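You operate a simulated robot arm through the tools that you are given. There is no shell and no other tool. Be economical: measure what you need, move in short steps, check, and stop when the job is done.

You are at the controls of a simulated robot arm. One attempt, no reset.

## Task
Gauge the black guide roller and stand the matching end cap on it.
Fine: open the jaw; the cap of that size.

Only the result counts: the job must be done as asked and must still hold three seconds after the hand-in. Knocking over, shifting, dropping, spilling or breaking anything else fails it. A push-on lid holds only when it is set on centred and level and pressed home; a screw cap is set on level and turned clockwise until tight.

## Robot
A 6-joint arm with a two-finger parallel gripper, fixed in place. Base frame: the origin is at the foot of the arm, x ahead of it, y to its left, z up; the work surface is at about z = 0. Units: mm, degrees, N and s.
With the tool pointing down near the work surface it reaches from about 140 to 580 mm from the base axis. Its first joint turns from -66.0 to 66.0 degrees. Payload 2.1 kg.
The tool frame sits at the grasp point between the pads (the TCP): z along the fingers, y along the line on which they close. The tips reach 30 mm beyond it. The gripper opens to 94 mm. The fingers are 28 mm wide and 10 mm thick; the gripper's body (50 by 96 mm) begins 55 mm behind the TCP.
Orientation is told as [roll, pitch, yaw] about the base's x, y, z axes, in that order, counted from this pose: with the fingers straight down and closing along the base's y, the tool's x points along the base's -x, its y along +y and its z along -z.

## Interface
- The arm moves only by the tool servo_tool. Its argument "increments" is a list that holds one entry, the list of rows, each a list of 7 numbers: the finger opening in mm, from 0 to 94, then the shift along the base's x, y, z in mm, then the turn, a rotation vector about the base's x, y, z in degrees. In form: [[[hand, dx, dy, dz, ax, ay, az], ...]]. A call has 1 to 8 rows; each row shifts and turns the commanded pose from where the row before left it. Rows are played at 5 a second. More than 50 mm and 8.6 degrees between two rows, or a gripper value outside its range, and nothing of the call is played. Where a pose cannot be reached the arm comes as near as it can. A force on the tool above 50 N (or 10 N above the force at the start of the call, whichever is more), or a blocked arm, ends the call early, and 0.2 s more pass. The fingers move at their own pace (about 72 mm/s each) and stop on an object; they squeeze with about 41 N. The grip force told is the motor's: it shows also when the fingers shut on nothing. Time passes only in rows, and 0.2 s behind the last, so rows that do not move let the fingers close. The reply holds the time, the measured pose of the TCP, the force on the tool along the base axes, the opening and the grip force, in the units named above and with some noise.
- Cameras (640 x 400 px; columns grow to the right, rows downward): "scene" is fixed at [60.9, -376, 489.8]; the picture's right is [0.73, -0.68, 0.00], its down [-0.35, -0.37, -0.86] and it looks along [0.59, 0.63, -0.51] (base axes); focal length 368 px, centre (320, 200). "wrist" rides on the gripper at [76, 14, -103] in the tool frame; the picture's right is [-0.18, 0.98, 0.00], its down [-0.75, -0.14, -0.64] and it looks along [-0.63, -0.12, 0.77] (tool axes); focal length 243 px, centre (320, 200). There is no depth. A picture from a camera that has moved, and an enlarged one, comes with that camera's place and axes in the base frame and with its lens.
- camera(camera): a new picture of that camera. It takes no simulated time.
- enlarge(camera, box): a new picture of the part [left, top, right, bottom] of that camera's present view, enlarged. It takes no simulated time.
- finish_job(): hands the job in; it is judged then, once.

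Go step by step. Nothing tells you positions but the pictures and the camera data: compare them with the known pose of the tool, close in by small moves and look again before you grip or let go. The budget is 120 turns and 68 pictures, counting those below and the enlarged ones. Unless the task says otherwise, let go and move clear before handing in, and close with one line.

The tools are called after "Request:" as a command line: name --argument value ..., lists and objects as JSON in quotes. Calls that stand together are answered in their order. servo_tool: Moves the arm, as the interface text tells. Its arguments: {"type":"object","properties":{"increments":{"type":"array"}},"required":["increments"]} The other tools are called the same way: camera (camera) takes a picture; enlarge (camera, box) takes an enlarged picture of a part of a camera's view; finish_job () hands the job in.

At the start:

```text
time_s: 0.0
position: [337.3, 32.2, 246.8]
orientation: [0.1, -0.1, 0.1]
ft_force: [0.1, -0.3, 0.8]
gripper_width: 94.0
finger_force: 0.1
```

scene: 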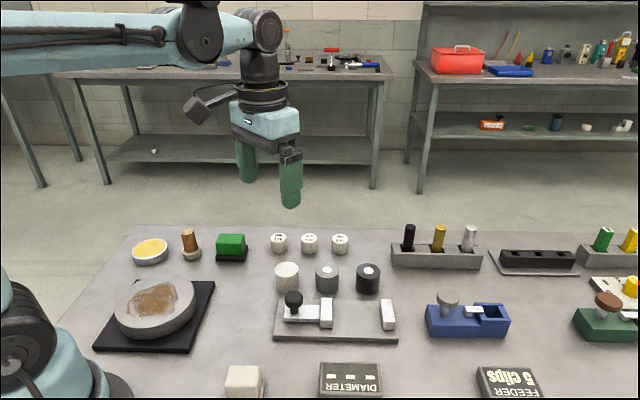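
wrist: 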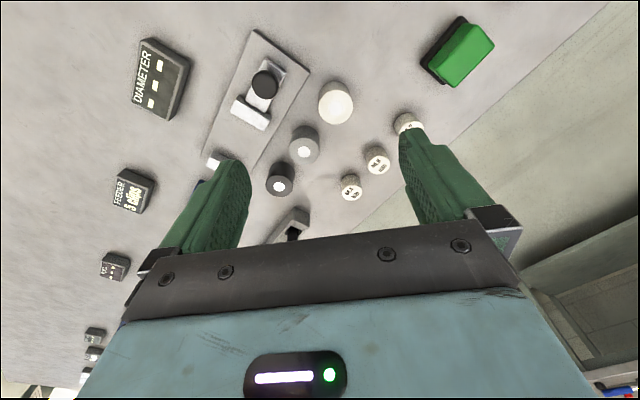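

I see a sliding-jaw gauge with a DIAMETER display, three rollers (white, grey, black) and three small labelled caps. I'll look closer at all of these first.

Request:
enlarge --camera "scene" --box '[250, 220, 410, 320]'

Request:
enlarge --camera "scene" --box '[260, 290, 420, 400]'

Request:
enlarge --camera "wrist" --box '[200, 20, 440, 240]'

```text
4.00 times, centred on (330, 270) of scene
camera zoom: at [60.9, -376.0, 489.8], right [0.73, -0.68, 0.0], down [-0.35, -0.37, -0.86], along [0.59, 0.63, -0.51], focal length 1472 px, centre (280, -80)
```

zoom: 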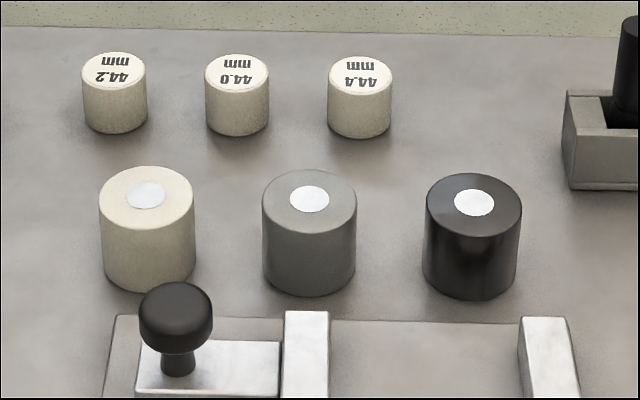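

```text
3.64 times, centred on (340, 345) of scene
camera zoom: at [60.9, -376.0, 489.8], right [0.73, -0.68, 0.0], down [-0.35, -0.37, -0.86], along [0.59, 0.63, -0.51], focal length 1338 px, centre (247, -327)
```

zoom: 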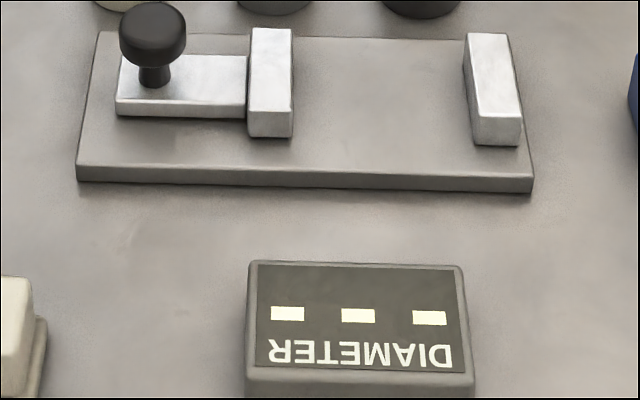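

```text
1.82 times, centred on (320, 130) of wrist
camera zoom: at [261.8, 45.3, 348.6], right [0.18, 0.98, 0.0], down [0.75, -0.14, 0.64], along [0.63, -0.12, -0.77], focal length 441 px, centre (320, 327)
```

zoom: 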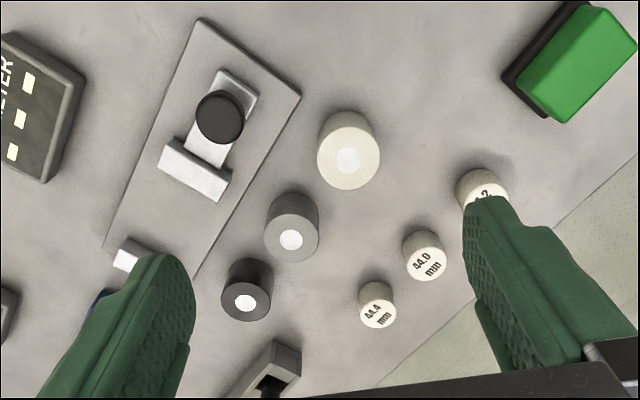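

The caps read 44.2, 44.0 and 44.4. By triangulation the black roller is at about (474, -62), top z≈39, and the gauge opening centre is around (403, -99), with its axis at -45° in the base frame. I'll move above the roller with yaw -45°.

Request:
servo_tool --increments '[[[94, 17.1, -11.8, -12, 0, 0, -5.625], [94, 17.1, -11.8, -12, 0, 0, -5.625], [94, 17.1, -11.8, -12, 0, 0, -5.625], [94, 17.1, -11.8, -12, 0, 0, -5.625], [94, 17.1, -11.8, -12, 0, 0, -5.625], [94, 17.1, -11.8, -12, 0, 0, -5.625], [94, 17.1, -11.8, -12, 0, 0, -5.625], [94, 17.1, -11.8, -12, 0, 0, -5.625]]]'

Request:
camera --camera "wrist"

Request:
camera --camera "scene"

```text
time_s: 1.8
position: [474.9, -61.3, 151.3]
orientation: [0.2, -0.1, -44.9]
ft_force: [0.8, -0.2, -0.1]
gripper_width: 94.1
finger_force: 0.1
```

```text
62 pictures are left
camera wrist: at [431.6, 1.8, 253.3], right [0.83, 0.56, 0.0], down [0.43, -0.63, 0.64], along [0.36, -0.53, -0.77], focal length 243 px, centre (320, 200)
```

wrist: 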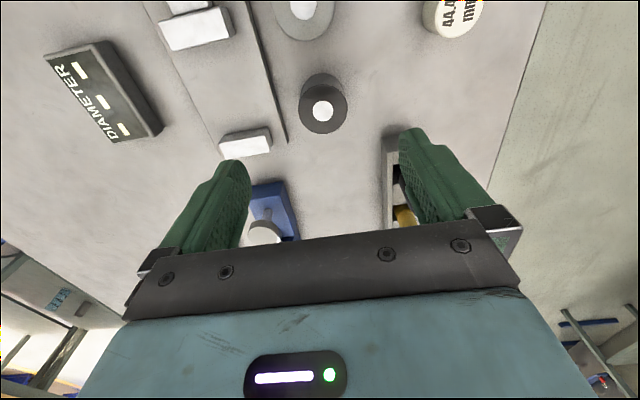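

```text
61 pictures are left
```

scene: 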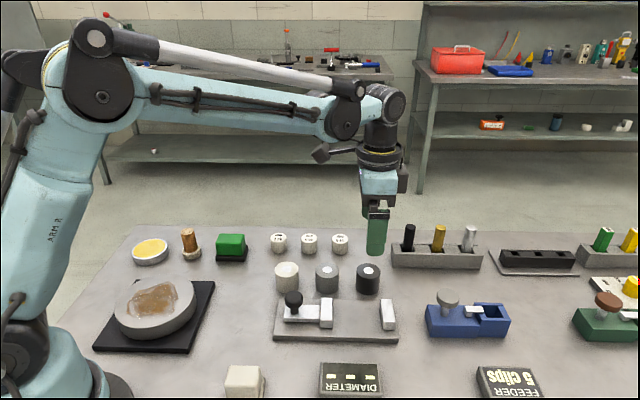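

The roller is confirmed near (476, -62), so I'm about aligned. I'll narrow the fingers to 66 mm and descend.

Request:
servo_tool --increments '[[[66, 1.1, -0.5, 0, 0, 0, 0], [66, 0, 0, -20, 0, 0, 0], [66, 0, 0, -20, 0, 0, 0], [66, 0, 0, -20, 0, 0, 0], [66, 0, 0, -15, 0, 0, 0]]]'

Request:
camera --camera "wrist"

Request:
enlarge --camera "scene" --box '[290, 200, 450, 300]'

```text
time_s: 3.0
position: [475.2, -61.6, 75.7]
orientation: [0.0, 0.0, -44.9]
ft_force: [0.1, 0.4, 0.5]
gripper_width: 65.9
finger_force: 0.2
```

```text
60 pictures are left
camera wrist: at [431.7, 1.6, 177.8], right [0.82, 0.57, 0.0], down [0.43, -0.63, 0.64], along [0.37, -0.53, -0.77], focal length 243 px, centre (320, 200)
```

wrist: 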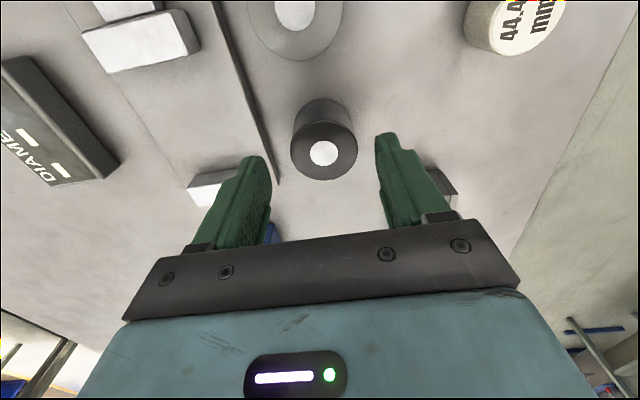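

```text
4.00 times, centred on (370, 250) of scene
camera zoom: at [60.9, -376.0, 489.8], right [0.73, -0.68, 0.0], down [-0.35, -0.37, -0.86], along [0.59, 0.63, -0.51], focal length 1472 px, centre (120, 0)
```

zoom: 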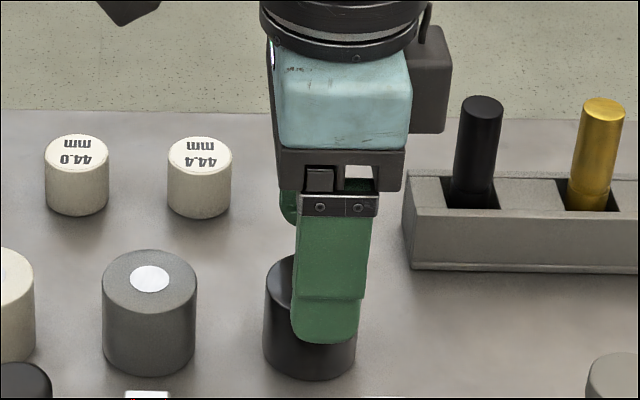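

The roller sits about 1–2 mm off the jaw centre. I'll correct that, go down and close.

Request:
servo_tool --increments '[[[66, 1.6, 0.4, 0, 0, 0, 0], [66, 0, 0, -15, 0, 0, 0], [66, 0, 0, -16.5, 0, 0, 0], [66, 0, 0, 0, 0, 0, 0], [40, 0, 0, 0, 0, 0, 0], [40, 0, 0, 0, 0, 0, 0], [40, 0, 0, 0, 0, 0, 0]]]'

Request:
camera --camera "wrist"

```text
time_s: 4.6
position: [476.5, -62.5, 44.4]
orientation: [0.1, -0.1, -45.0]
ft_force: [1.8, 1.6, 5.2]
gripper_width: 42.7
finger_force: 41.1
```

```text
58 pictures are left
camera wrist: at [432.6, 1.6, 146.9], right [0.82, 0.57, 0.0], down [0.43, -0.63, 0.64], along [0.37, -0.53, -0.77], focal length 243 px, centre (320, 200)
```

wrist: 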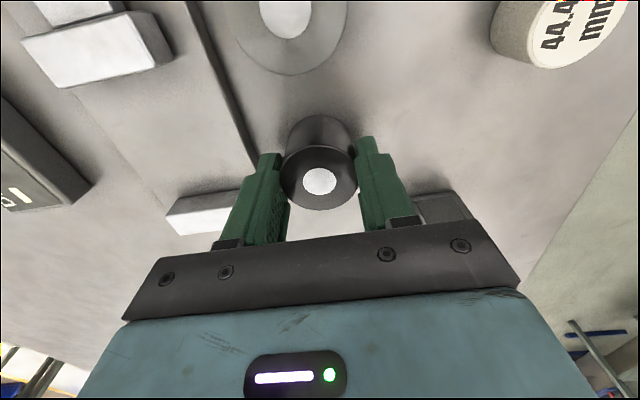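

The roller is gripped and centred in the jaws. I'll lift it and carry it over the gauge opening, aiming for (411, -115).

Request:
servo_tool --increments '[[[40, 0, 0, 15, 0, 0, 0], [40, 0, 0, 20, 0, 0, 0], [40, 0, 0, 20, 0, 0, 0], [40, -16.4, -13.2, 0, 0, 0, 0], [40, -16.4, -13.2, 0, 0, 0, 0], [40, -16.4, -13.2, 0, 0, 0, 0], [40, -16.4, -13.2, 0, 0, 0, 0], [40, 0, 0, 0, 0, 0, 0]]]'

Request:
camera --camera "wrist"

Request:
enlarge --camera "scene" --box '[260, 250, 420, 350]'

```text
time_s: 6.4
position: [412.6, -115.8, 100.4]
orientation: [0.0, -0.1, -44.8]
ft_force: [0.2, -0.1, -1.6]
gripper_width: 42.7
finger_force: 41.2
```

```text
57 pictures are left
camera wrist: at [367.9, -52.9, 202.8], right [0.82, 0.57, 0.0], down [0.43, -0.63, 0.64], along [0.37, -0.53, -0.77], focal length 243 px, centre (320, 200)
```

wrist: 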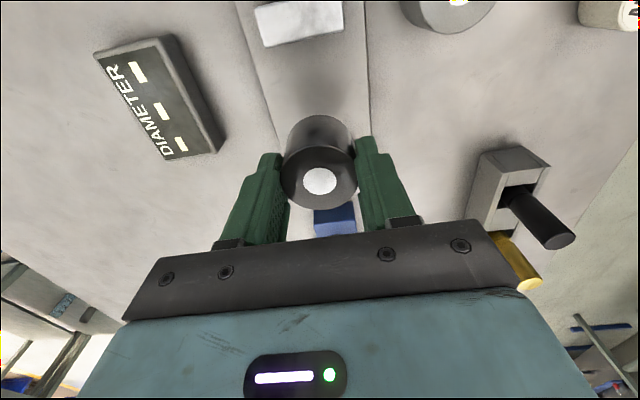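

```text
4.00 times, centred on (340, 300) of scene
camera zoom: at [60.9, -376.0, 489.8], right [0.73, -0.68, 0.0], down [-0.35, -0.37, -0.86], along [0.59, 0.63, -0.51], focal length 1472 px, centre (240, -200)
```

zoom: 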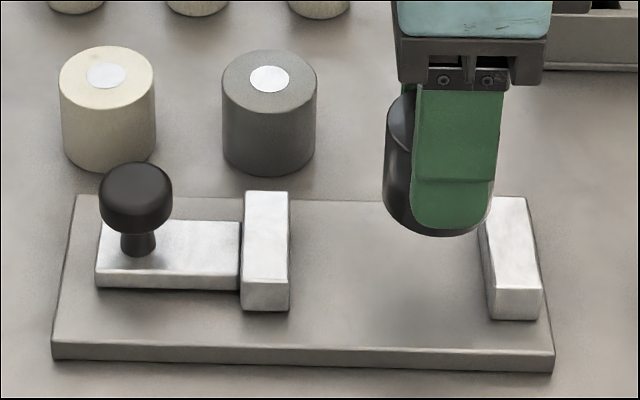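

The fixed jaw's inner face is at r≈394.7 along the gauge axis. I'm slightly too far along, so I'll back off 5 mm and lower most of the way.

Request:
servo_tool --increments '[[[40, -2.2, 1.3, 0, 0, 0, 0], [40, -2.2, 1.3, 0, 0, 0, 0], [40, 0, 0, -15, 0, 0, 0], [40, 0, 0, -15, 0, 0, 0], [40, 0, 0, -8, 0, 0, 0], [40, 0, 0, 0, 0, 0, 0]]]'

Request:
enlarge --camera "scene" --box '[260, 250, 420, 350]'

Request:
camera --camera "wrist"

```text
time_s: 7.8
position: [408.0, -115.1, 62.8]
orientation: [0.1, -0.1, -44.9]
ft_force: [0.1, 0.2, -2.4]
gripper_width: 43.0
finger_force: 41.1
```

```text
4.00 times, centred on (340, 300) of scene
camera zoom: at [60.9, -376.0, 489.8], right [0.73, -0.68, 0.0], down [-0.35, -0.37, -0.86], along [0.59, 0.63, -0.51], focal length 1472 px, centre (240, -200)
```

zoom: 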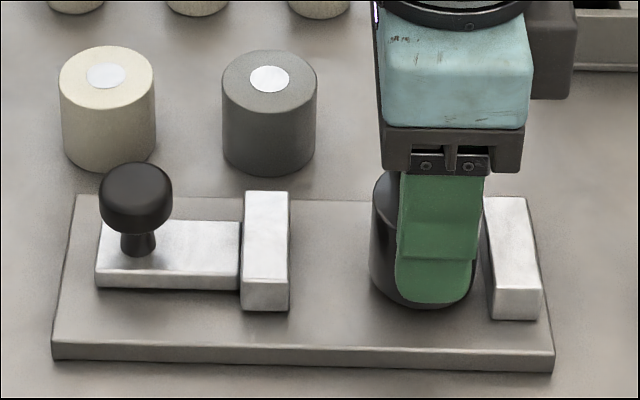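

```text
54 pictures are left
camera wrist: at [364.0, -51.6, 164.4], right [0.82, 0.57, 0.0], down [0.43, -0.63, 0.64], along [0.37, -0.53, -0.77], focal length 243 px, centre (320, 200)
```

wrist: 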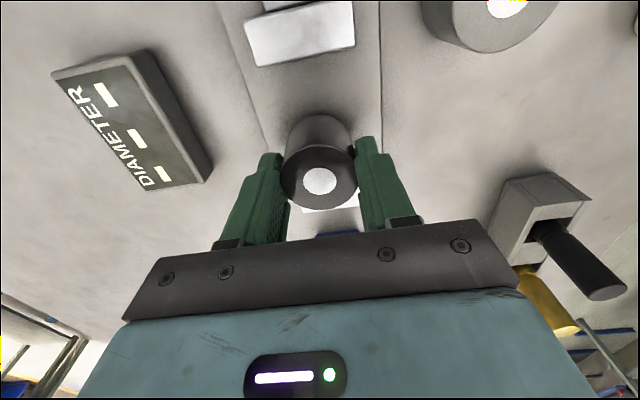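

The roller is inside the opening with clearance to the fixed jaw. I'll lower it to just above the plate.

Request:
servo_tool --increments '[[[40, 0.8, 0.8, -5, 0, 0, 0], [40, 0, 0, -3, 0, 0, 0], [40, 0, 0, -1, 0, 0, 0], [40, 0, 0, 0, 0, 0, 0]]]'

Request:
enlarge --camera "scene" --box '[300, 270, 420, 345]'

```text
time_s: 8.4
position: [408.6, -113.2, 57.0]
orientation: [0.1, 0.0, -44.8]
ft_force: [-1.0, -0.4, 12.7]
gripper_width: 42.8
finger_force: 41.2
stopped in row 3: the force on the tool passed its limit (the readings are from after the stop); the commanded pose is now the measured one
```

```text
5.33 times, centred on (360, 308) of scene
camera zoom: at [60.9, -376.0, 489.8], right [0.73, -0.68, 0.0], down [-0.35, -0.37, -0.86], along [0.59, 0.63, -0.51], focal length 1963 px, centre (107, -373)
```

zoom: 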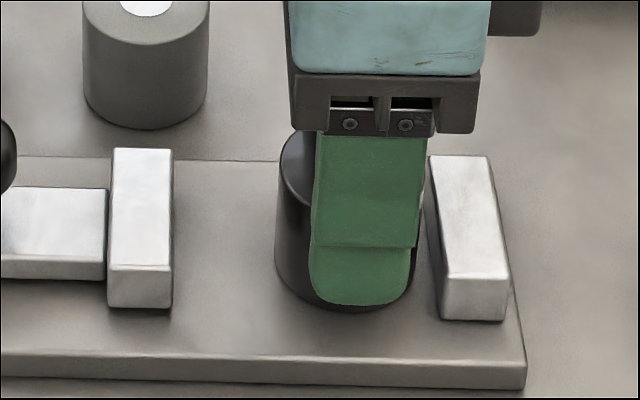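

Contact with the plate came at TCP z≈57, so the plate is about 12 mm thick. The roller is standing, so I'll release it and rise.

Request:
servo_tool --increments '[[[64, 0, 0, 0, 0, 0, 0], [64, 0, 0, 0, 0, 0, 0], [64, 0, 0, 15, 0, 0, 0], [64, 0, 0, 25, 0, 0, 0], [64, 0, 0, 25, 0, 0, 0], [64, 0, 0, 20, 0, 0, 0]]]'

Request:
camera --camera "wrist"

Request:
enlarge --camera "scene" --box '[260, 260, 420, 360]'

```text
time_s: 9.8
position: [409.8, -111.2, 141.4]
orientation: [0.0, 0.0, -44.9]
ft_force: [-0.1, -0.8, 0.2]
gripper_width: 64.0
finger_force: 0.1
```

```text
52 pictures are left
camera wrist: at [366.4, -48.5, 242.7], right [0.82, 0.57, 0.0], down [0.43, -0.63, 0.64], along [0.36, -0.53, -0.77], focal length 243 px, centre (320, 200)
```

wrist: 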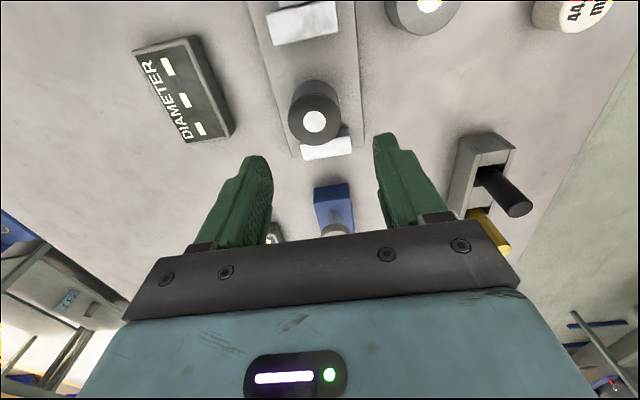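

```text
4.00 times, centred on (340, 310) of scene
camera zoom: at [60.9, -376.0, 489.8], right [0.73, -0.68, 0.0], down [-0.35, -0.37, -0.86], along [0.59, 0.63, -0.51], focal length 1472 px, centre (240, -240)
```

zoom: 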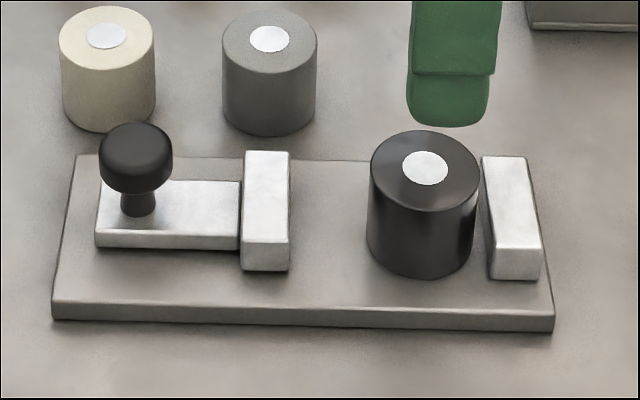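

The roller stands upright between the jaws. Next I'll hover above the knob, around (324, -32), to locate it better.

Request:
servo_tool --increments '[[[64, -21.5, 19.8, 0, 0, 0, 0], [64, -21.5, 19.8, 0, 0, 0, 0], [64, -21.5, 19.8, 0, 0, 0, 0], [64, -21.5, 19.8, 0, 0, 0, 0], [64, 0, 0, 0, 0, 0, 0]]]'

Request:
camera --camera "wrist"

Request:
enlarge --camera "scene" --box '[260, 240, 420, 340]'

```text
time_s: 11.0
position: [323.4, -32.6, 142.0]
orientation: [0.0, 0.1, -44.9]
ft_force: [-0.3, -0.1, 0.5]
gripper_width: 64.1
finger_force: 0.1
```

```text
50 pictures are left
camera wrist: at [279.4, 30.7, 243.6], right [0.82, 0.57, 0.0], down [0.43, -0.63, 0.64], along [0.36, -0.53, -0.77], focal length 243 px, centre (320, 200)
```

wrist: 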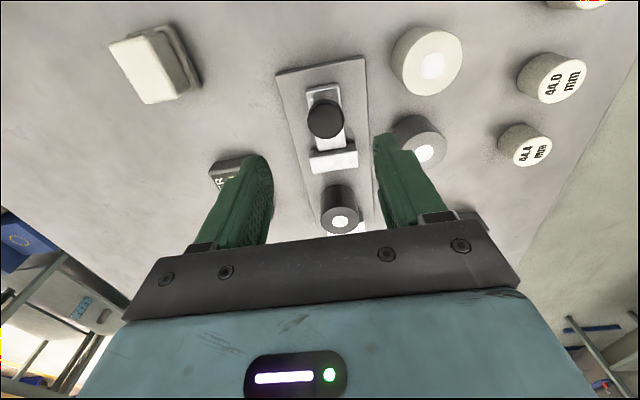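

```text
4.00 times, centred on (340, 290) of scene
camera zoom: at [60.9, -376.0, 489.8], right [0.73, -0.68, 0.0], down [-0.35, -0.37, -0.86], along [0.59, 0.63, -0.51], focal length 1472 px, centre (240, -160)
```

zoom: 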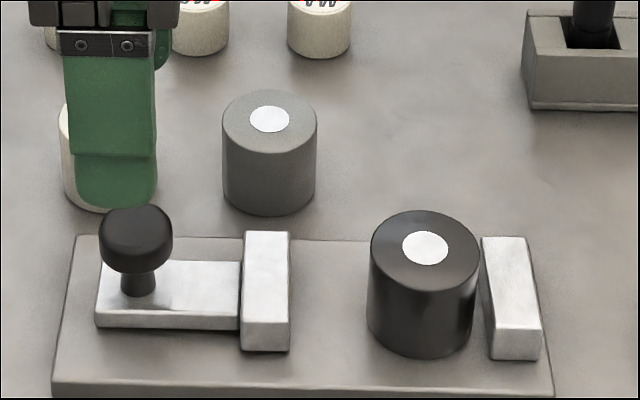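

Triangulation puts the knob head at (326.5, -30, z 44), about 30 mm across. I'll descend and grip it.

Request:
servo_tool --increments '[[[64, 2.8, 2.4, -20, 0, 0, 0], [64, 0, 0, -20, 0, 0, 0], [64, 0, 0, -20, 0, 0, 0], [64, 0, 0, -20, 0, 0, 0], [64, 0, 0, 0, 0, 0, 0]]]'

Request:
camera --camera "wrist"

Request:
enlarge --camera "scene" --box '[260, 250, 420, 350]'

```text
time_s: 12.2
position: [326.3, -31.8, 60.9]
orientation: [0.0, -0.1, -44.9]
ft_force: [-0.7, -0.2, 0.2]
gripper_width: 64.1
finger_force: 0.1
```

```text
48 pictures are left
camera wrist: at [283.1, 31.3, 163.2], right [0.82, 0.57, 0.0], down [0.43, -0.63, 0.64], along [0.36, -0.53, -0.77], focal length 243 px, centre (320, 200)
```

wrist: 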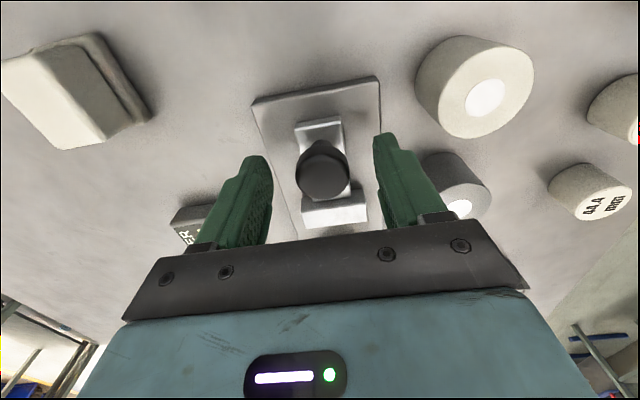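

```text
4.00 times, centred on (340, 300) of scene
camera zoom: at [60.9, -376.0, 489.8], right [0.73, -0.68, 0.0], down [-0.35, -0.37, -0.86], along [0.59, 0.63, -0.51], focal length 1472 px, centre (240, -200)
```

zoom: 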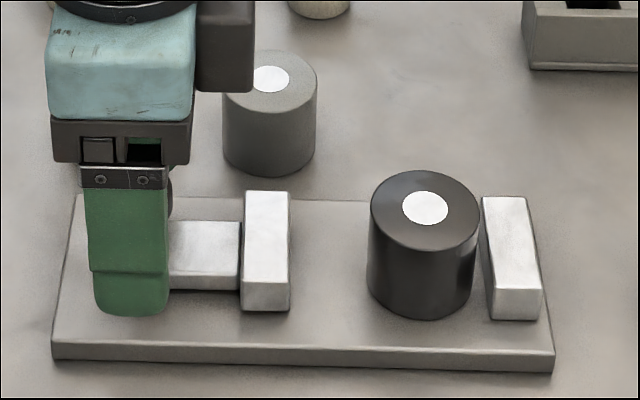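

The knob is centred between the fingers. I'll close on it and start sliding the jaw towards the roller.

Request:
servo_tool --increments '[[[20, 0, 0, 0, 0, 0, 0], [20, 0, 0, 0, 0, 0, 0], [20, 0, 0, 0, 0, 0, 0], [20, 0, 0, 0, 0, 0, 0]]]'

Request:
servo_tool --increments '[[[20, 2.8, -2.8, 0, 0, 0, 0], [20, 2.8, -2.8, 0, 0, 0, 0], [20, 2.8, -2.8, 0, 0, 0, 0], [20, 2.8, -2.8, 0, 0, 0, 0], [20, 2.8, -2.8, 0, 0, 0, 0], [20, 0, 0, 0, 0, 0, 0]]]'

Request:
enlarge --camera "scene" --box '[260, 250, 420, 350]'

```text
time_s: 13.2
position: [327.6, -31.1, 60.4]
orientation: [0.4, -0.1, -44.9]
ft_force: [19.9, 18.8, -10.0]
gripper_width: 29.8
finger_force: 44.9
```

```text
time_s: 14.6
position: [341.3, -44.4, 62.6]
orientation: [0.6, 0.0, -45.0]
ft_force: [23.3, 23.6, -24.0]
gripper_width: 29.3
finger_force: 45.1
```

```text
4.00 times, centred on (340, 300) of scene
camera zoom: at [61.0, -376.1, 489.8], right [0.73, -0.68, 0.0], down [-0.35, -0.37, -0.86], along [0.59, 0.63, -0.51], focal length 1472 px, centre (240, -200)
```

zoom: 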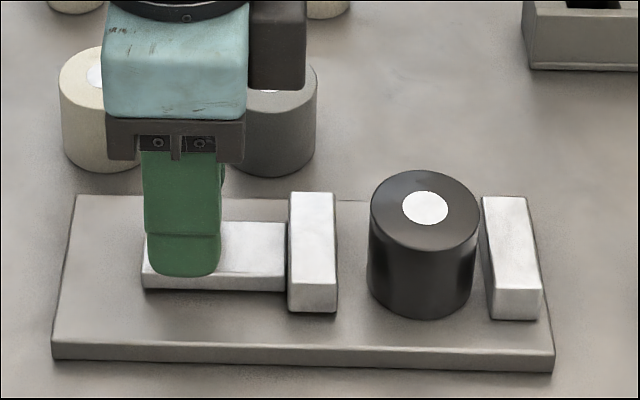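

The jaw slides along. There is a side load because I'm slightly off the knob's centre, so I'll ease that by about 1.5 mm and keep sliding.

Request:
servo_tool --increments '[[[20, 1.0, 1.0, -1, 0, 0, 0], [20, 2.1, -2.1, 0, 0, 0, 0], [20, 2.1, -2.1, 0, 0, 0, 0], [20, 2.1, -2.1, 0, 0, 0, 0], [20, 2.1, -2.1, 0, 0, 0, 0], [20, 0, 0, 0, 0, 0, 0]]]'

Request:
enlarge --camera "scene" --box '[260, 250, 420, 350]'

```text
time_s: 16.0
position: [350.0, -52.2, 60.1]
orientation: [0.3, 0.2, -44.9]
ft_force: [14.9, 16.7, 30.0]
gripper_width: 29.2
finger_force: 45.4
```

```text
4.00 times, centred on (340, 300) of scene
camera zoom: at [60.8, -376.0, 489.8], right [0.73, -0.68, 0.0], down [-0.35, -0.37, -0.86], along [0.59, 0.63, -0.51], focal length 1472 px, centre (240, -200)
```

zoom: 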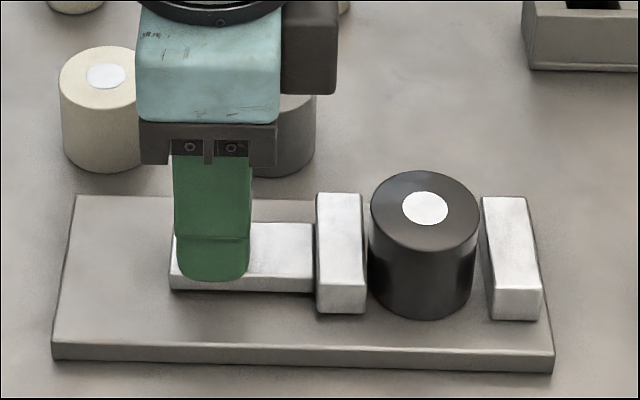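

The jaw is nearly touching the roller. I'll ease the residual loads and go on in small steps.

Request:
servo_tool --increments '[[[20, 0.6, 0.6, 0.6, 0, 0, 0], [20, 1, -1, 0, 0, 0, 0], [20, 1, -1, 0, 0, 0, 0], [20, 0.7, -0.7, 0, 0, 0, 0], [20, 0.7, -0.7, 0, 0, 0, 0], [20, 0, 0, 0, 0, 0, 0]]]'

Request:
enlarge --camera "scene" --box '[260, 250, 420, 400]'

```text
time_s: 17.4
position: [352.1, -55.9, 61.5]
orientation: [0.3, 0.1, -44.9]
ft_force: [15.0, 18.2, -29.8]
gripper_width: 29.2
finger_force: 45.0
```

```text
2.67 times, centred on (340, 325) of scene
camera zoom: at [61.0, -376.1, 489.7], right [0.73, -0.68, 0.0], down [-0.35, -0.37, -0.86], along [0.59, 0.63, -0.51], focal length 981 px, centre (267, -133)
```

zoom: 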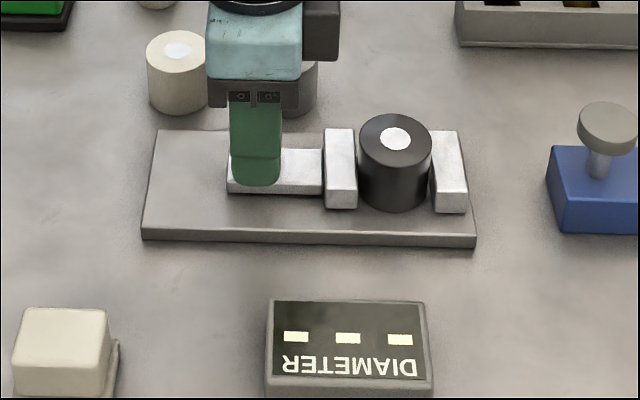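

The jaw has reached the roller and the display still shows dashes. I'll keep pushing in small steps until it seats.

Request:
servo_tool --increments '[[[20, 0.9, -0.5, -0.4, 0, 0, 0], [20, 0.7, -0.7, 0, 0, 0, 0], [20, 0.7, -0.7, 0, 0, 0, 0], [20, 0.7, -0.7, 0, 0, 0, 0], [20, 0, 0, 0, 0, 0, 0]]]'

Request:
enlarge --camera "scene" --box '[260, 250, 420, 400]'

```text
time_s: 18.6
position: [354.2, -56.9, 62.3]
orientation: [0.1, 0.5, -45.0]
ft_force: [-16.1, 25.2, -1.3]
gripper_width: 29.1
finger_force: 44.7
```

```text
2.67 times, centred on (340, 325) of scene
camera zoom: at [60.9, -376.0, 489.8], right [0.73, -0.68, 0.0], down [-0.35, -0.37, -0.86], along [0.59, 0.63, -0.51], focal length 981 px, centre (267, -133)
```

zoom: 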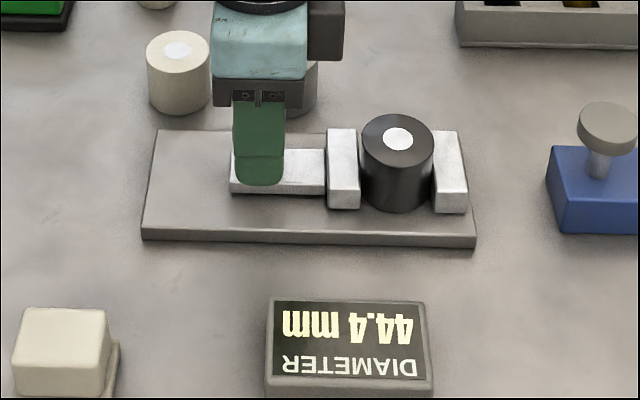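

The display now reads something like 44.4 mm. I'll enlarge it to be sure.

Request:
enlarge --camera "scene" --box '[315, 355, 390, 400]'

Request:
servo_tool --increments '[[[20, 0.3, -0.3, 0, 0, 0, 0], [20, 0, 0, 0, 0, 0, 0]]]'

Request:
enlarge --camera "scene" --box '[315, 355, 390, 400]'

```text
8.53 times, centred on (352, 378) of scene
camera zoom: at [60.9, -376.0, 489.8], right [0.73, -0.68, 0.0], down [-0.35, -0.37, -0.86], along [0.59, 0.63, -0.51], focal length 3140 px, centre (43, -1315)
```

zoom: 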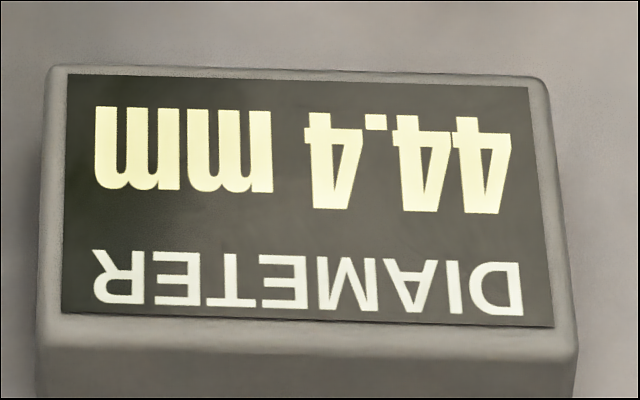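

```text
time_s: 19.2
position: [354.4, -57.4, 59.8]
orientation: [0.1, 0.4, -44.8]
ft_force: [-18.3, 22.1, 8.6]
gripper_width: 29.2
finger_force: 44.8
```

```text
8.53 times, centred on (352, 378) of scene
camera zoom: at [60.9, -376.0, 489.8], right [0.73, -0.68, 0.0], down [-0.35, -0.37, -0.86], along [0.59, 0.63, -0.51], focal length 3140 px, centre (43, -1315)
```

zoom: 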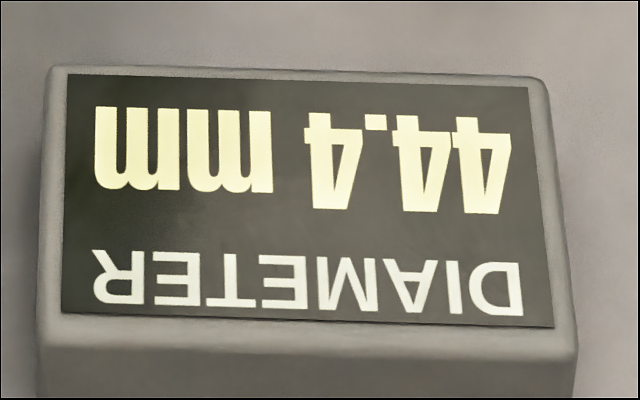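

The reading holds at 44.4 mm, so the cap is 44.4. I'll open the jaw by drawing the knob back.

Request:
servo_tool --increments '[[[20, -2, 2, 0, 0, 0, 0], [20, -3.5, 3.5, 0, 0, 0, 0], [20, -3.5, 3.5, 0, 0, 0, 0], [20, -3.5, 3.5, 0, 0, 0, 0], [20, -3.5, 3.5, 0, 0, 0, 0], [20, -3.5, 3.5, 0, 0, 0, 0], [20, -3.5, 3.5, 0, 0, 0, 0], [20, 0, 0, 0, 0, 0, 0]]]'

Request:
enlarge --camera "scene" --box '[260, 250, 420, 400]'

```text
time_s: 21.0
position: [333.5, -36.2, 59.9]
orientation: [0.0, 0.0, -44.9]
ft_force: [-4.5, -5.9, 3.4]
gripper_width: 29.3
finger_force: 45.2
```

```text
2.67 times, centred on (340, 325) of scene
camera zoom: at [60.9, -376.0, 489.8], right [0.73, -0.68, 0.0], down [-0.35, -0.37, -0.86], along [0.59, 0.63, -0.51], focal length 981 px, centre (267, -133)
```

zoom: 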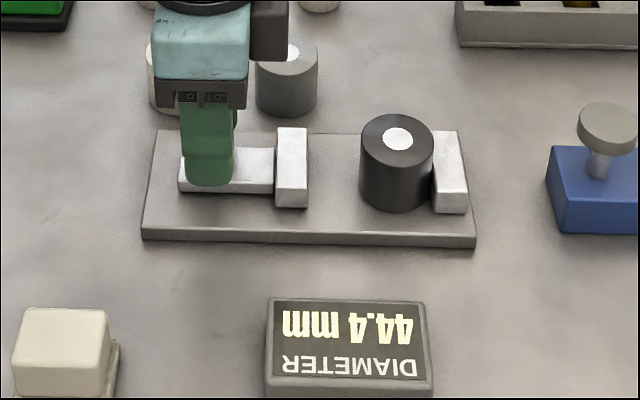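

The jaw is open and the reading is held. I'll pull back a little more to its original spot, then release and rise.

Request:
servo_tool --increments '[[[20, -3, 3, 0, 0, 0, 0], [20, -2.5, 2.5, 0, 0, 0, 0], [20, 0, 0, 0, 0, 0, 0], [60, 0, 0, 0, 0, 0, 0], [60, 0, 0, 0, 0, 0, 0], [60, 0, 0, 20, 0, 0, 0], [60, 0, 0, 40, 0, 0, 0], [60, 0, 0, 30, 0, 0, 0]]]'

Request:
enlarge --camera "scene" --box '[260, 250, 420, 350]'

```text
time_s: 22.8
position: [327.3, -28.3, 149.5]
orientation: [-0.1, 0.0, -44.9]
ft_force: [0.0, -0.9, -0.5]
gripper_width: 59.9
finger_force: 0.0
```

```text
4.00 times, centred on (340, 300) of scene
camera zoom: at [60.9, -376.0, 489.8], right [0.73, -0.68, 0.0], down [-0.35, -0.37, -0.86], along [0.59, 0.63, -0.51], focal length 1472 px, centre (240, -200)
```

zoom: 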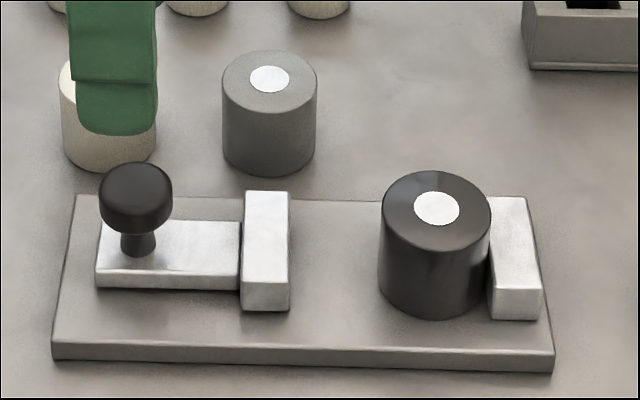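

The jaw is fully open and the roller stands against the fixed jaw. Next is the 44.4 cap near (518, 51).

Request:
servo_tool --increments '[[[60, 31.7, 13.2, 0, 0, 0, 0], [60, 31.7, 13.2, 0, 0, 0, 0], [60, 31.7, 13.2, 0, 0, 0, 0], [60, 31.7, 13.2, 0, 0, 0, 0], [60, 31.7, 13.2, 0, 0, 0, 0], [60, 31.7, 13.2, 0, 0, 0, 0], [60, 0, 0, -20, 0, 0, 0], [60, 0, 0, 0, 0, 0, 0]]]'

Request:
camera --camera "wrist"

Request:
enlarge --camera "scene" --box '[260, 180, 420, 280]'

```text
time_s: 24.6
position: [517.7, 50.5, 133.1]
orientation: [0.0, 0.1, -44.8]
ft_force: [-0.7, 0.1, 0.8]
gripper_width: 59.9
finger_force: 0.1
```

```text
38 pictures are left
camera wrist: at [474.1, 114.9, 234.8], right [0.82, 0.57, 0.0], down [0.43, -0.63, 0.64], along [0.36, -0.53, -0.77], focal length 243 px, centre (320, 200)
```

wrist: 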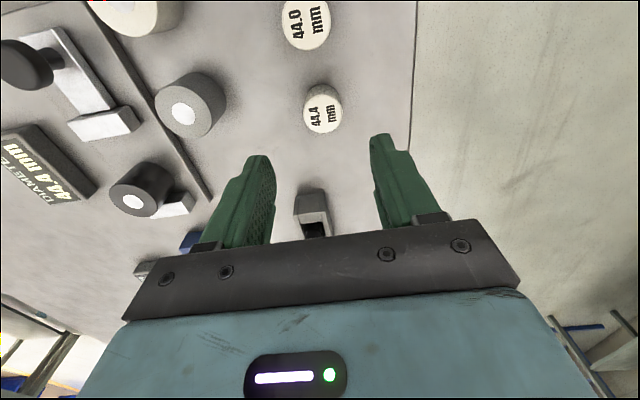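

```text
4.00 times, centred on (340, 230) of scene
camera zoom: at [60.9, -376.0, 489.8], right [0.73, -0.68, 0.0], down [-0.35, -0.37, -0.86], along [0.59, 0.63, -0.51], focal length 1472 px, centre (240, 80)
```

zoom: 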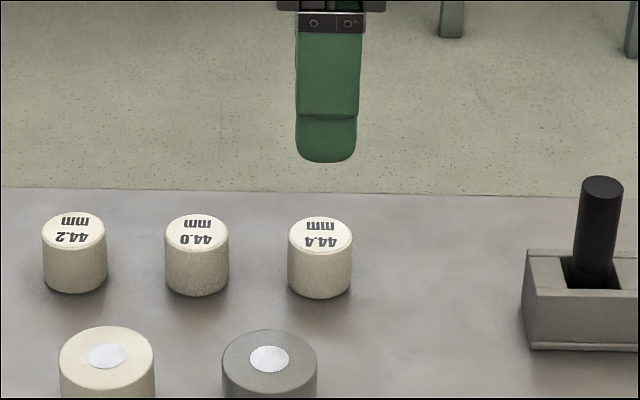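

The cap is near (519, 51). I'll descend partway and check.

Request:
servo_tool --increments '[[[60, 1.2, 0.5, -20, 0, 0, 0], [60, 0, 0, -20, 0, 0, 0], [60, 0, 0, -20, 0, 0, 0], [60, 0, 0, -10, 0, 0, 0], [60, 0, 0, 0, 0, 0, 0]]]'

Request:
camera --camera "wrist"

Request:
enlarge --camera "scene" --box '[260, 200, 420, 300]'

```text
time_s: 25.8
position: [518.5, 52.0, 59.5]
orientation: [0.0, 0.0, -44.9]
ft_force: [-0.1, 0.0, -0.1]
gripper_width: 60.0
finger_force: 0.0
```

```text
36 pictures are left
camera wrist: at [474.2, 114.9, 161.5], right [0.82, 0.57, 0.0], down [0.43, -0.63, 0.64], along [0.36, -0.53, -0.77], focal length 243 px, centre (320, 200)
```

wrist: 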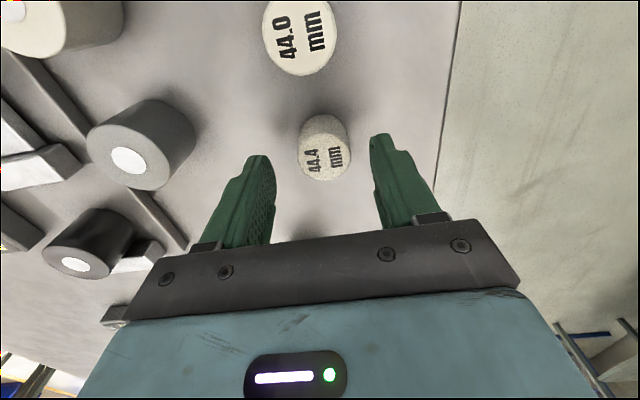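

```text
4.00 times, centred on (340, 250) of scene
camera zoom: at [60.9, -376.0, 489.8], right [0.73, -0.68, 0.0], down [-0.35, -0.37, -0.86], along [0.59, 0.63, -0.51], focal length 1472 px, centre (240, 0)
```

zoom: 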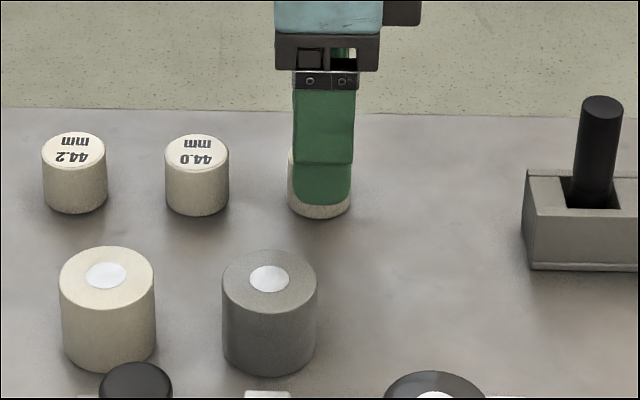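

The cap lies between the fingers. I'll make a small correction, go down and grip.

Request:
servo_tool --increments '[[[60, 1.4, -0.4, 0, 0, 0, 0], [60, 0, 0, -12, 0, 0, 0], [60, 0, 0, -8, 0, 0, 0], [60, 0, 0, 0, 0, 0, 0], [20, 0, 0, 0, 0, 0, 0], [20, 0, 0, 0, 0, 0, 0], [20, 0, 0, 0, 0, 0, 0]]]'

Request:
camera --camera "wrist"

```text
time_s: 27.4
position: [520.8, 51.1, 40.0]
orientation: [0.0, 0.0, -44.9]
ft_force: [0.3, -0.1, -0.1]
gripper_width: 32.0
finger_force: 41.3
```

```text
34 pictures are left
camera wrist: at [476.5, 113.9, 141.5], right [0.82, 0.57, 0.0], down [0.43, -0.63, 0.64], along [0.36, -0.53, -0.77], focal length 243 px, centre (320, 200)
```

wrist: 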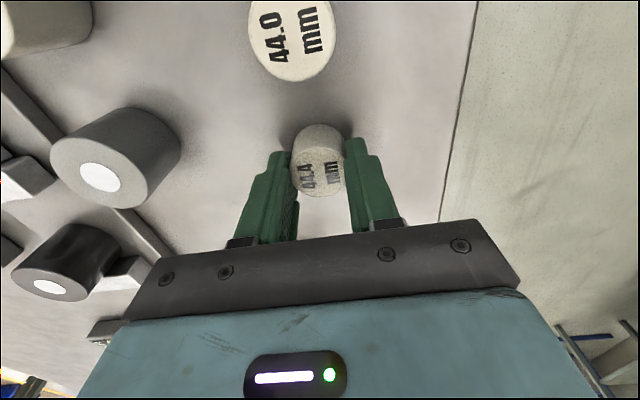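

The cap is gripped. I'll lift it and carry it above the roller, at about (410.7, -116).

Request:
servo_tool --increments '[[[20, 0, 0, 15, 0, 0, 0], [20, 0, 0, 35, 0, 0, 0], [20, 0, 0, 30, 0, 0, 0], [20, -22, -33.4, 0, 0, 0, 0], [20, -22, -33.4, 0, 0, 0, 0], [20, -22, -33.4, 0, 0, 0, 0], [20, -22, -33.4, 0, 0, 0, 0], [20, -22, -33.4, 0, 0, 0, 0]]]'

Request:
servo_tool --increments '[[[20, 0, 0, 0, 0, 0, 0], [20, 0, 0, 0, 0, 0, 0]]]'

Request:
camera --camera "wrist"

Request:
enlarge --camera "scene" --box '[280, 220, 440, 320]'

```text
time_s: 29.2
position: [411.9, -117.0, 120.0]
orientation: [0.1, -0.1, -44.8]
ft_force: [0.4, 0.3, -0.7]
gripper_width: 32.3
finger_force: 41.4
```

```text
time_s: 29.8
position: [412.0, -116.4, 119.2]
orientation: [0.0, 0.0, -44.9]
ft_force: [-0.6, 0.5, 0.1]
gripper_width: 31.8
finger_force: 40.9
```

```text
33 pictures are left
camera wrist: at [367.7, -53.2, 221.7], right [0.82, 0.57, 0.0], down [0.43, -0.63, 0.64], along [0.36, -0.53, -0.77], focal length 243 px, centre (320, 200)
```

wrist: 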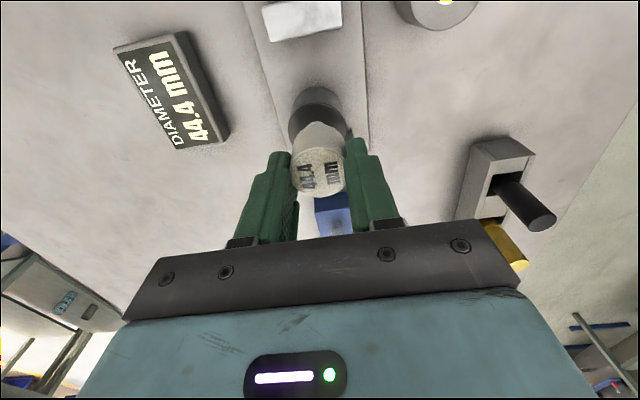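

```text
4.00 times, centred on (360, 270) of scene
camera zoom: at [60.9, -376.0, 489.8], right [0.73, -0.68, 0.0], down [-0.35, -0.37, -0.86], along [0.59, 0.63, -0.51], focal length 1472 px, centre (160, -80)
```

zoom: 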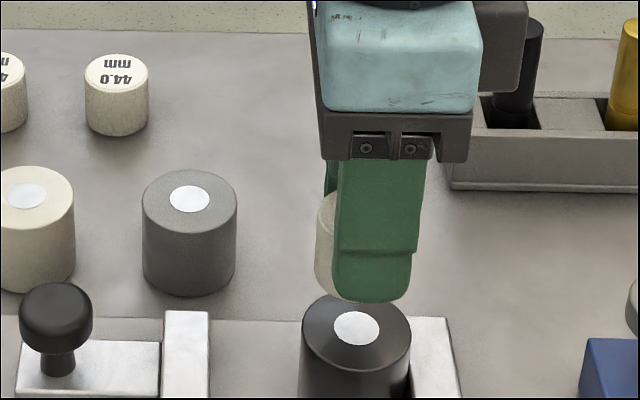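

The cap sits about 2 mm short of the tool axis along the gauge direction. I'll shift +2 mm along it to compensate and lower to just above the roller.

Request:
servo_tool --increments '[[[20, 0.9, -1.9, 0, 0, 0, 0], [20, 0, 0, -12, 0, 0, 0], [20, 0, 0, -11, 0, 0, 0], [20, 0, 0, 0, 0, 0, 0]]]'

Request:
camera --camera "wrist"

Request:
enlarge --camera "scene" --box '[320, 250, 416, 310]'

```text
time_s: 30.8
position: [410.7, -120.2, 96.6]
orientation: [0.0, 0.1, -45.0]
ft_force: [-0.6, -0.7, -0.8]
gripper_width: 32.0
finger_force: 40.6
```

```text
31 pictures are left
camera wrist: at [367.5, -55.7, 199.0], right [0.82, 0.57, 0.0], down [0.43, -0.63, 0.64], along [0.36, -0.53, -0.77], focal length 243 px, centre (320, 200)
```

wrist: 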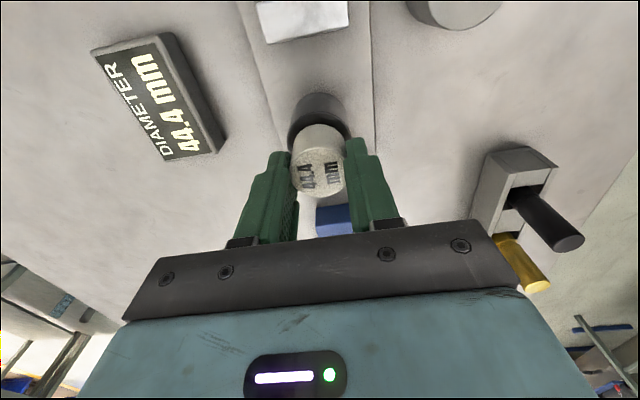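

```text
6.67 times, centred on (368, 280) of scene
camera zoom: at [60.9, -376.0, 489.8], right [0.73, -0.68, 0.0], down [-0.35, -0.37, -0.86], along [0.59, 0.63, -0.51], focal length 2454 px, centre (0, -333)
```

zoom: 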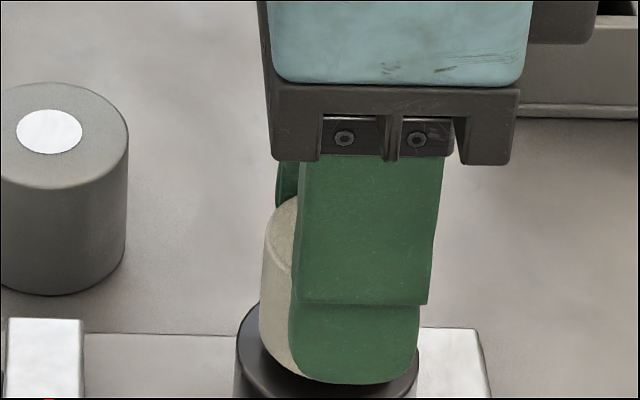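

Along the gauge axis the cap is within about 1 mm. I'll check the crosswise centring in the wrist view.

Request:
enlarge --camera "wrist" --box '[264, 80, 376, 210]'

```text
3.08 times, centred on (320, 145) of wrist
camera zoom: at [367.5, -55.7, 199.0], right [0.82, 0.57, 0.0], down [0.43, -0.63, 0.64], along [0.36, -0.53, -0.77], focal length 746 px, centre (320, 369)
```

zoom: 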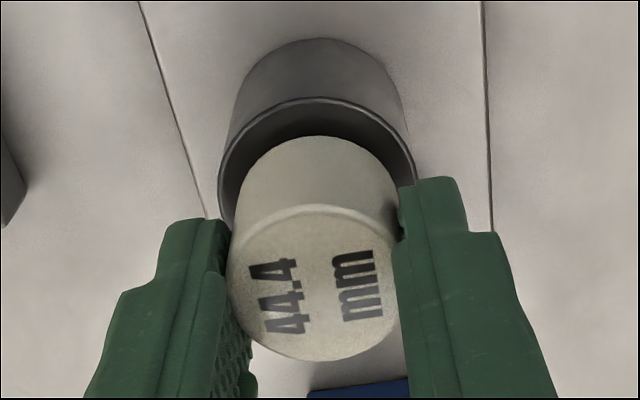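

The cap is centred over the roller in both views. I'll lower it gently until it touches.

Request:
servo_tool --increments '[[[20, 0, 0, -2, 0, 0, 0], [20, 0, 0, -1, 0, 0, 0], [20, 0, 0, -1, 0, 0, 0], [20, 0, 0, 0, 0, 0, 0]]]'

Request:
enlarge --camera "scene" --box '[320, 250, 416, 310]'

```text
time_s: 31.8
position: [412.2, -119.8, 92.4]
orientation: [0.0, 0.0, -44.9]
ft_force: [0.0, -0.2, -0.6]
gripper_width: 32.3
finger_force: 41.4
```

```text
6.67 times, centred on (368, 280) of scene
camera zoom: at [60.9, -376.0, 489.8], right [0.73, -0.68, 0.0], down [-0.35, -0.37, -0.86], along [0.59, 0.63, -0.51], focal length 2454 px, centre (0, -333)
```

zoom: 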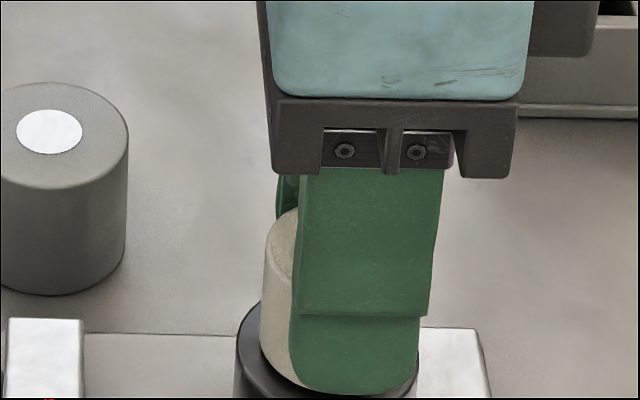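

Request:
servo_tool --increments '[[[20, 0, 0, -1, 0, 0, 0], [20, 0, 0, 0, 0, 0, 0]]]'

Request:
servo_tool --increments '[[[20, 0, 0, -1, 0, 0, 0], [20, 0, 0, 0, 0, 0, 0]]]'

```text
time_s: 32.4
position: [410.8, -118.8, 91.8]
orientation: [0.1, 0.0, -44.9]
ft_force: [0.0, 0.9, 0.5]
gripper_width: 32.1
finger_force: 41.2
```

```text
time_s: 33.0
position: [412.0, -118.8, 92.7]
orientation: [0.0, 0.0, -44.9]
ft_force: [0.4, 1.1, -0.4]
gripper_width: 32.0
finger_force: 41.2
```

No contact yet, so I'll continue down in 0.7 mm steps, watching the force.

Request:
servo_tool --increments '[[[20, 0, 0, -0.7, 0, 0, 0], [20, 0, 0, 0, 0, 0, 0]]]'

Request:
servo_tool --increments '[[[20, 0, 0, -0.7, 0, 0, 0], [20, 0, 0, 0, 0, 0, 0]]]'

Request:
enlarge --camera "scene" --box '[320, 250, 416, 310]'

```text
time_s: 33.6
position: [410.2, -119.3, 91.4]
orientation: [0.0, 0.1, -44.9]
ft_force: [-0.1, 0.1, 7.2]
gripper_width: 32.3
finger_force: 41.0
```

```text
time_s: 34.2
position: [411.3, -119.6, 89.6]
orientation: [-0.1, 0.0, -44.9]
ft_force: [-0.8, 0.6, 9.4]
gripper_width: 31.8
finger_force: 41.2
```

```text
6.67 times, centred on (368, 280) of scene
camera zoom: at [60.9, -376.0, 489.8], right [0.73, -0.68, 0.0], down [-0.35, -0.37, -0.86], along [0.59, 0.63, -0.51], focal length 2454 px, centre (0, -333)
```

zoom: 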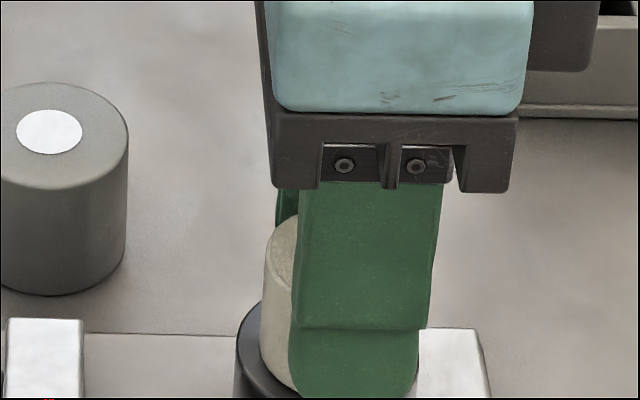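

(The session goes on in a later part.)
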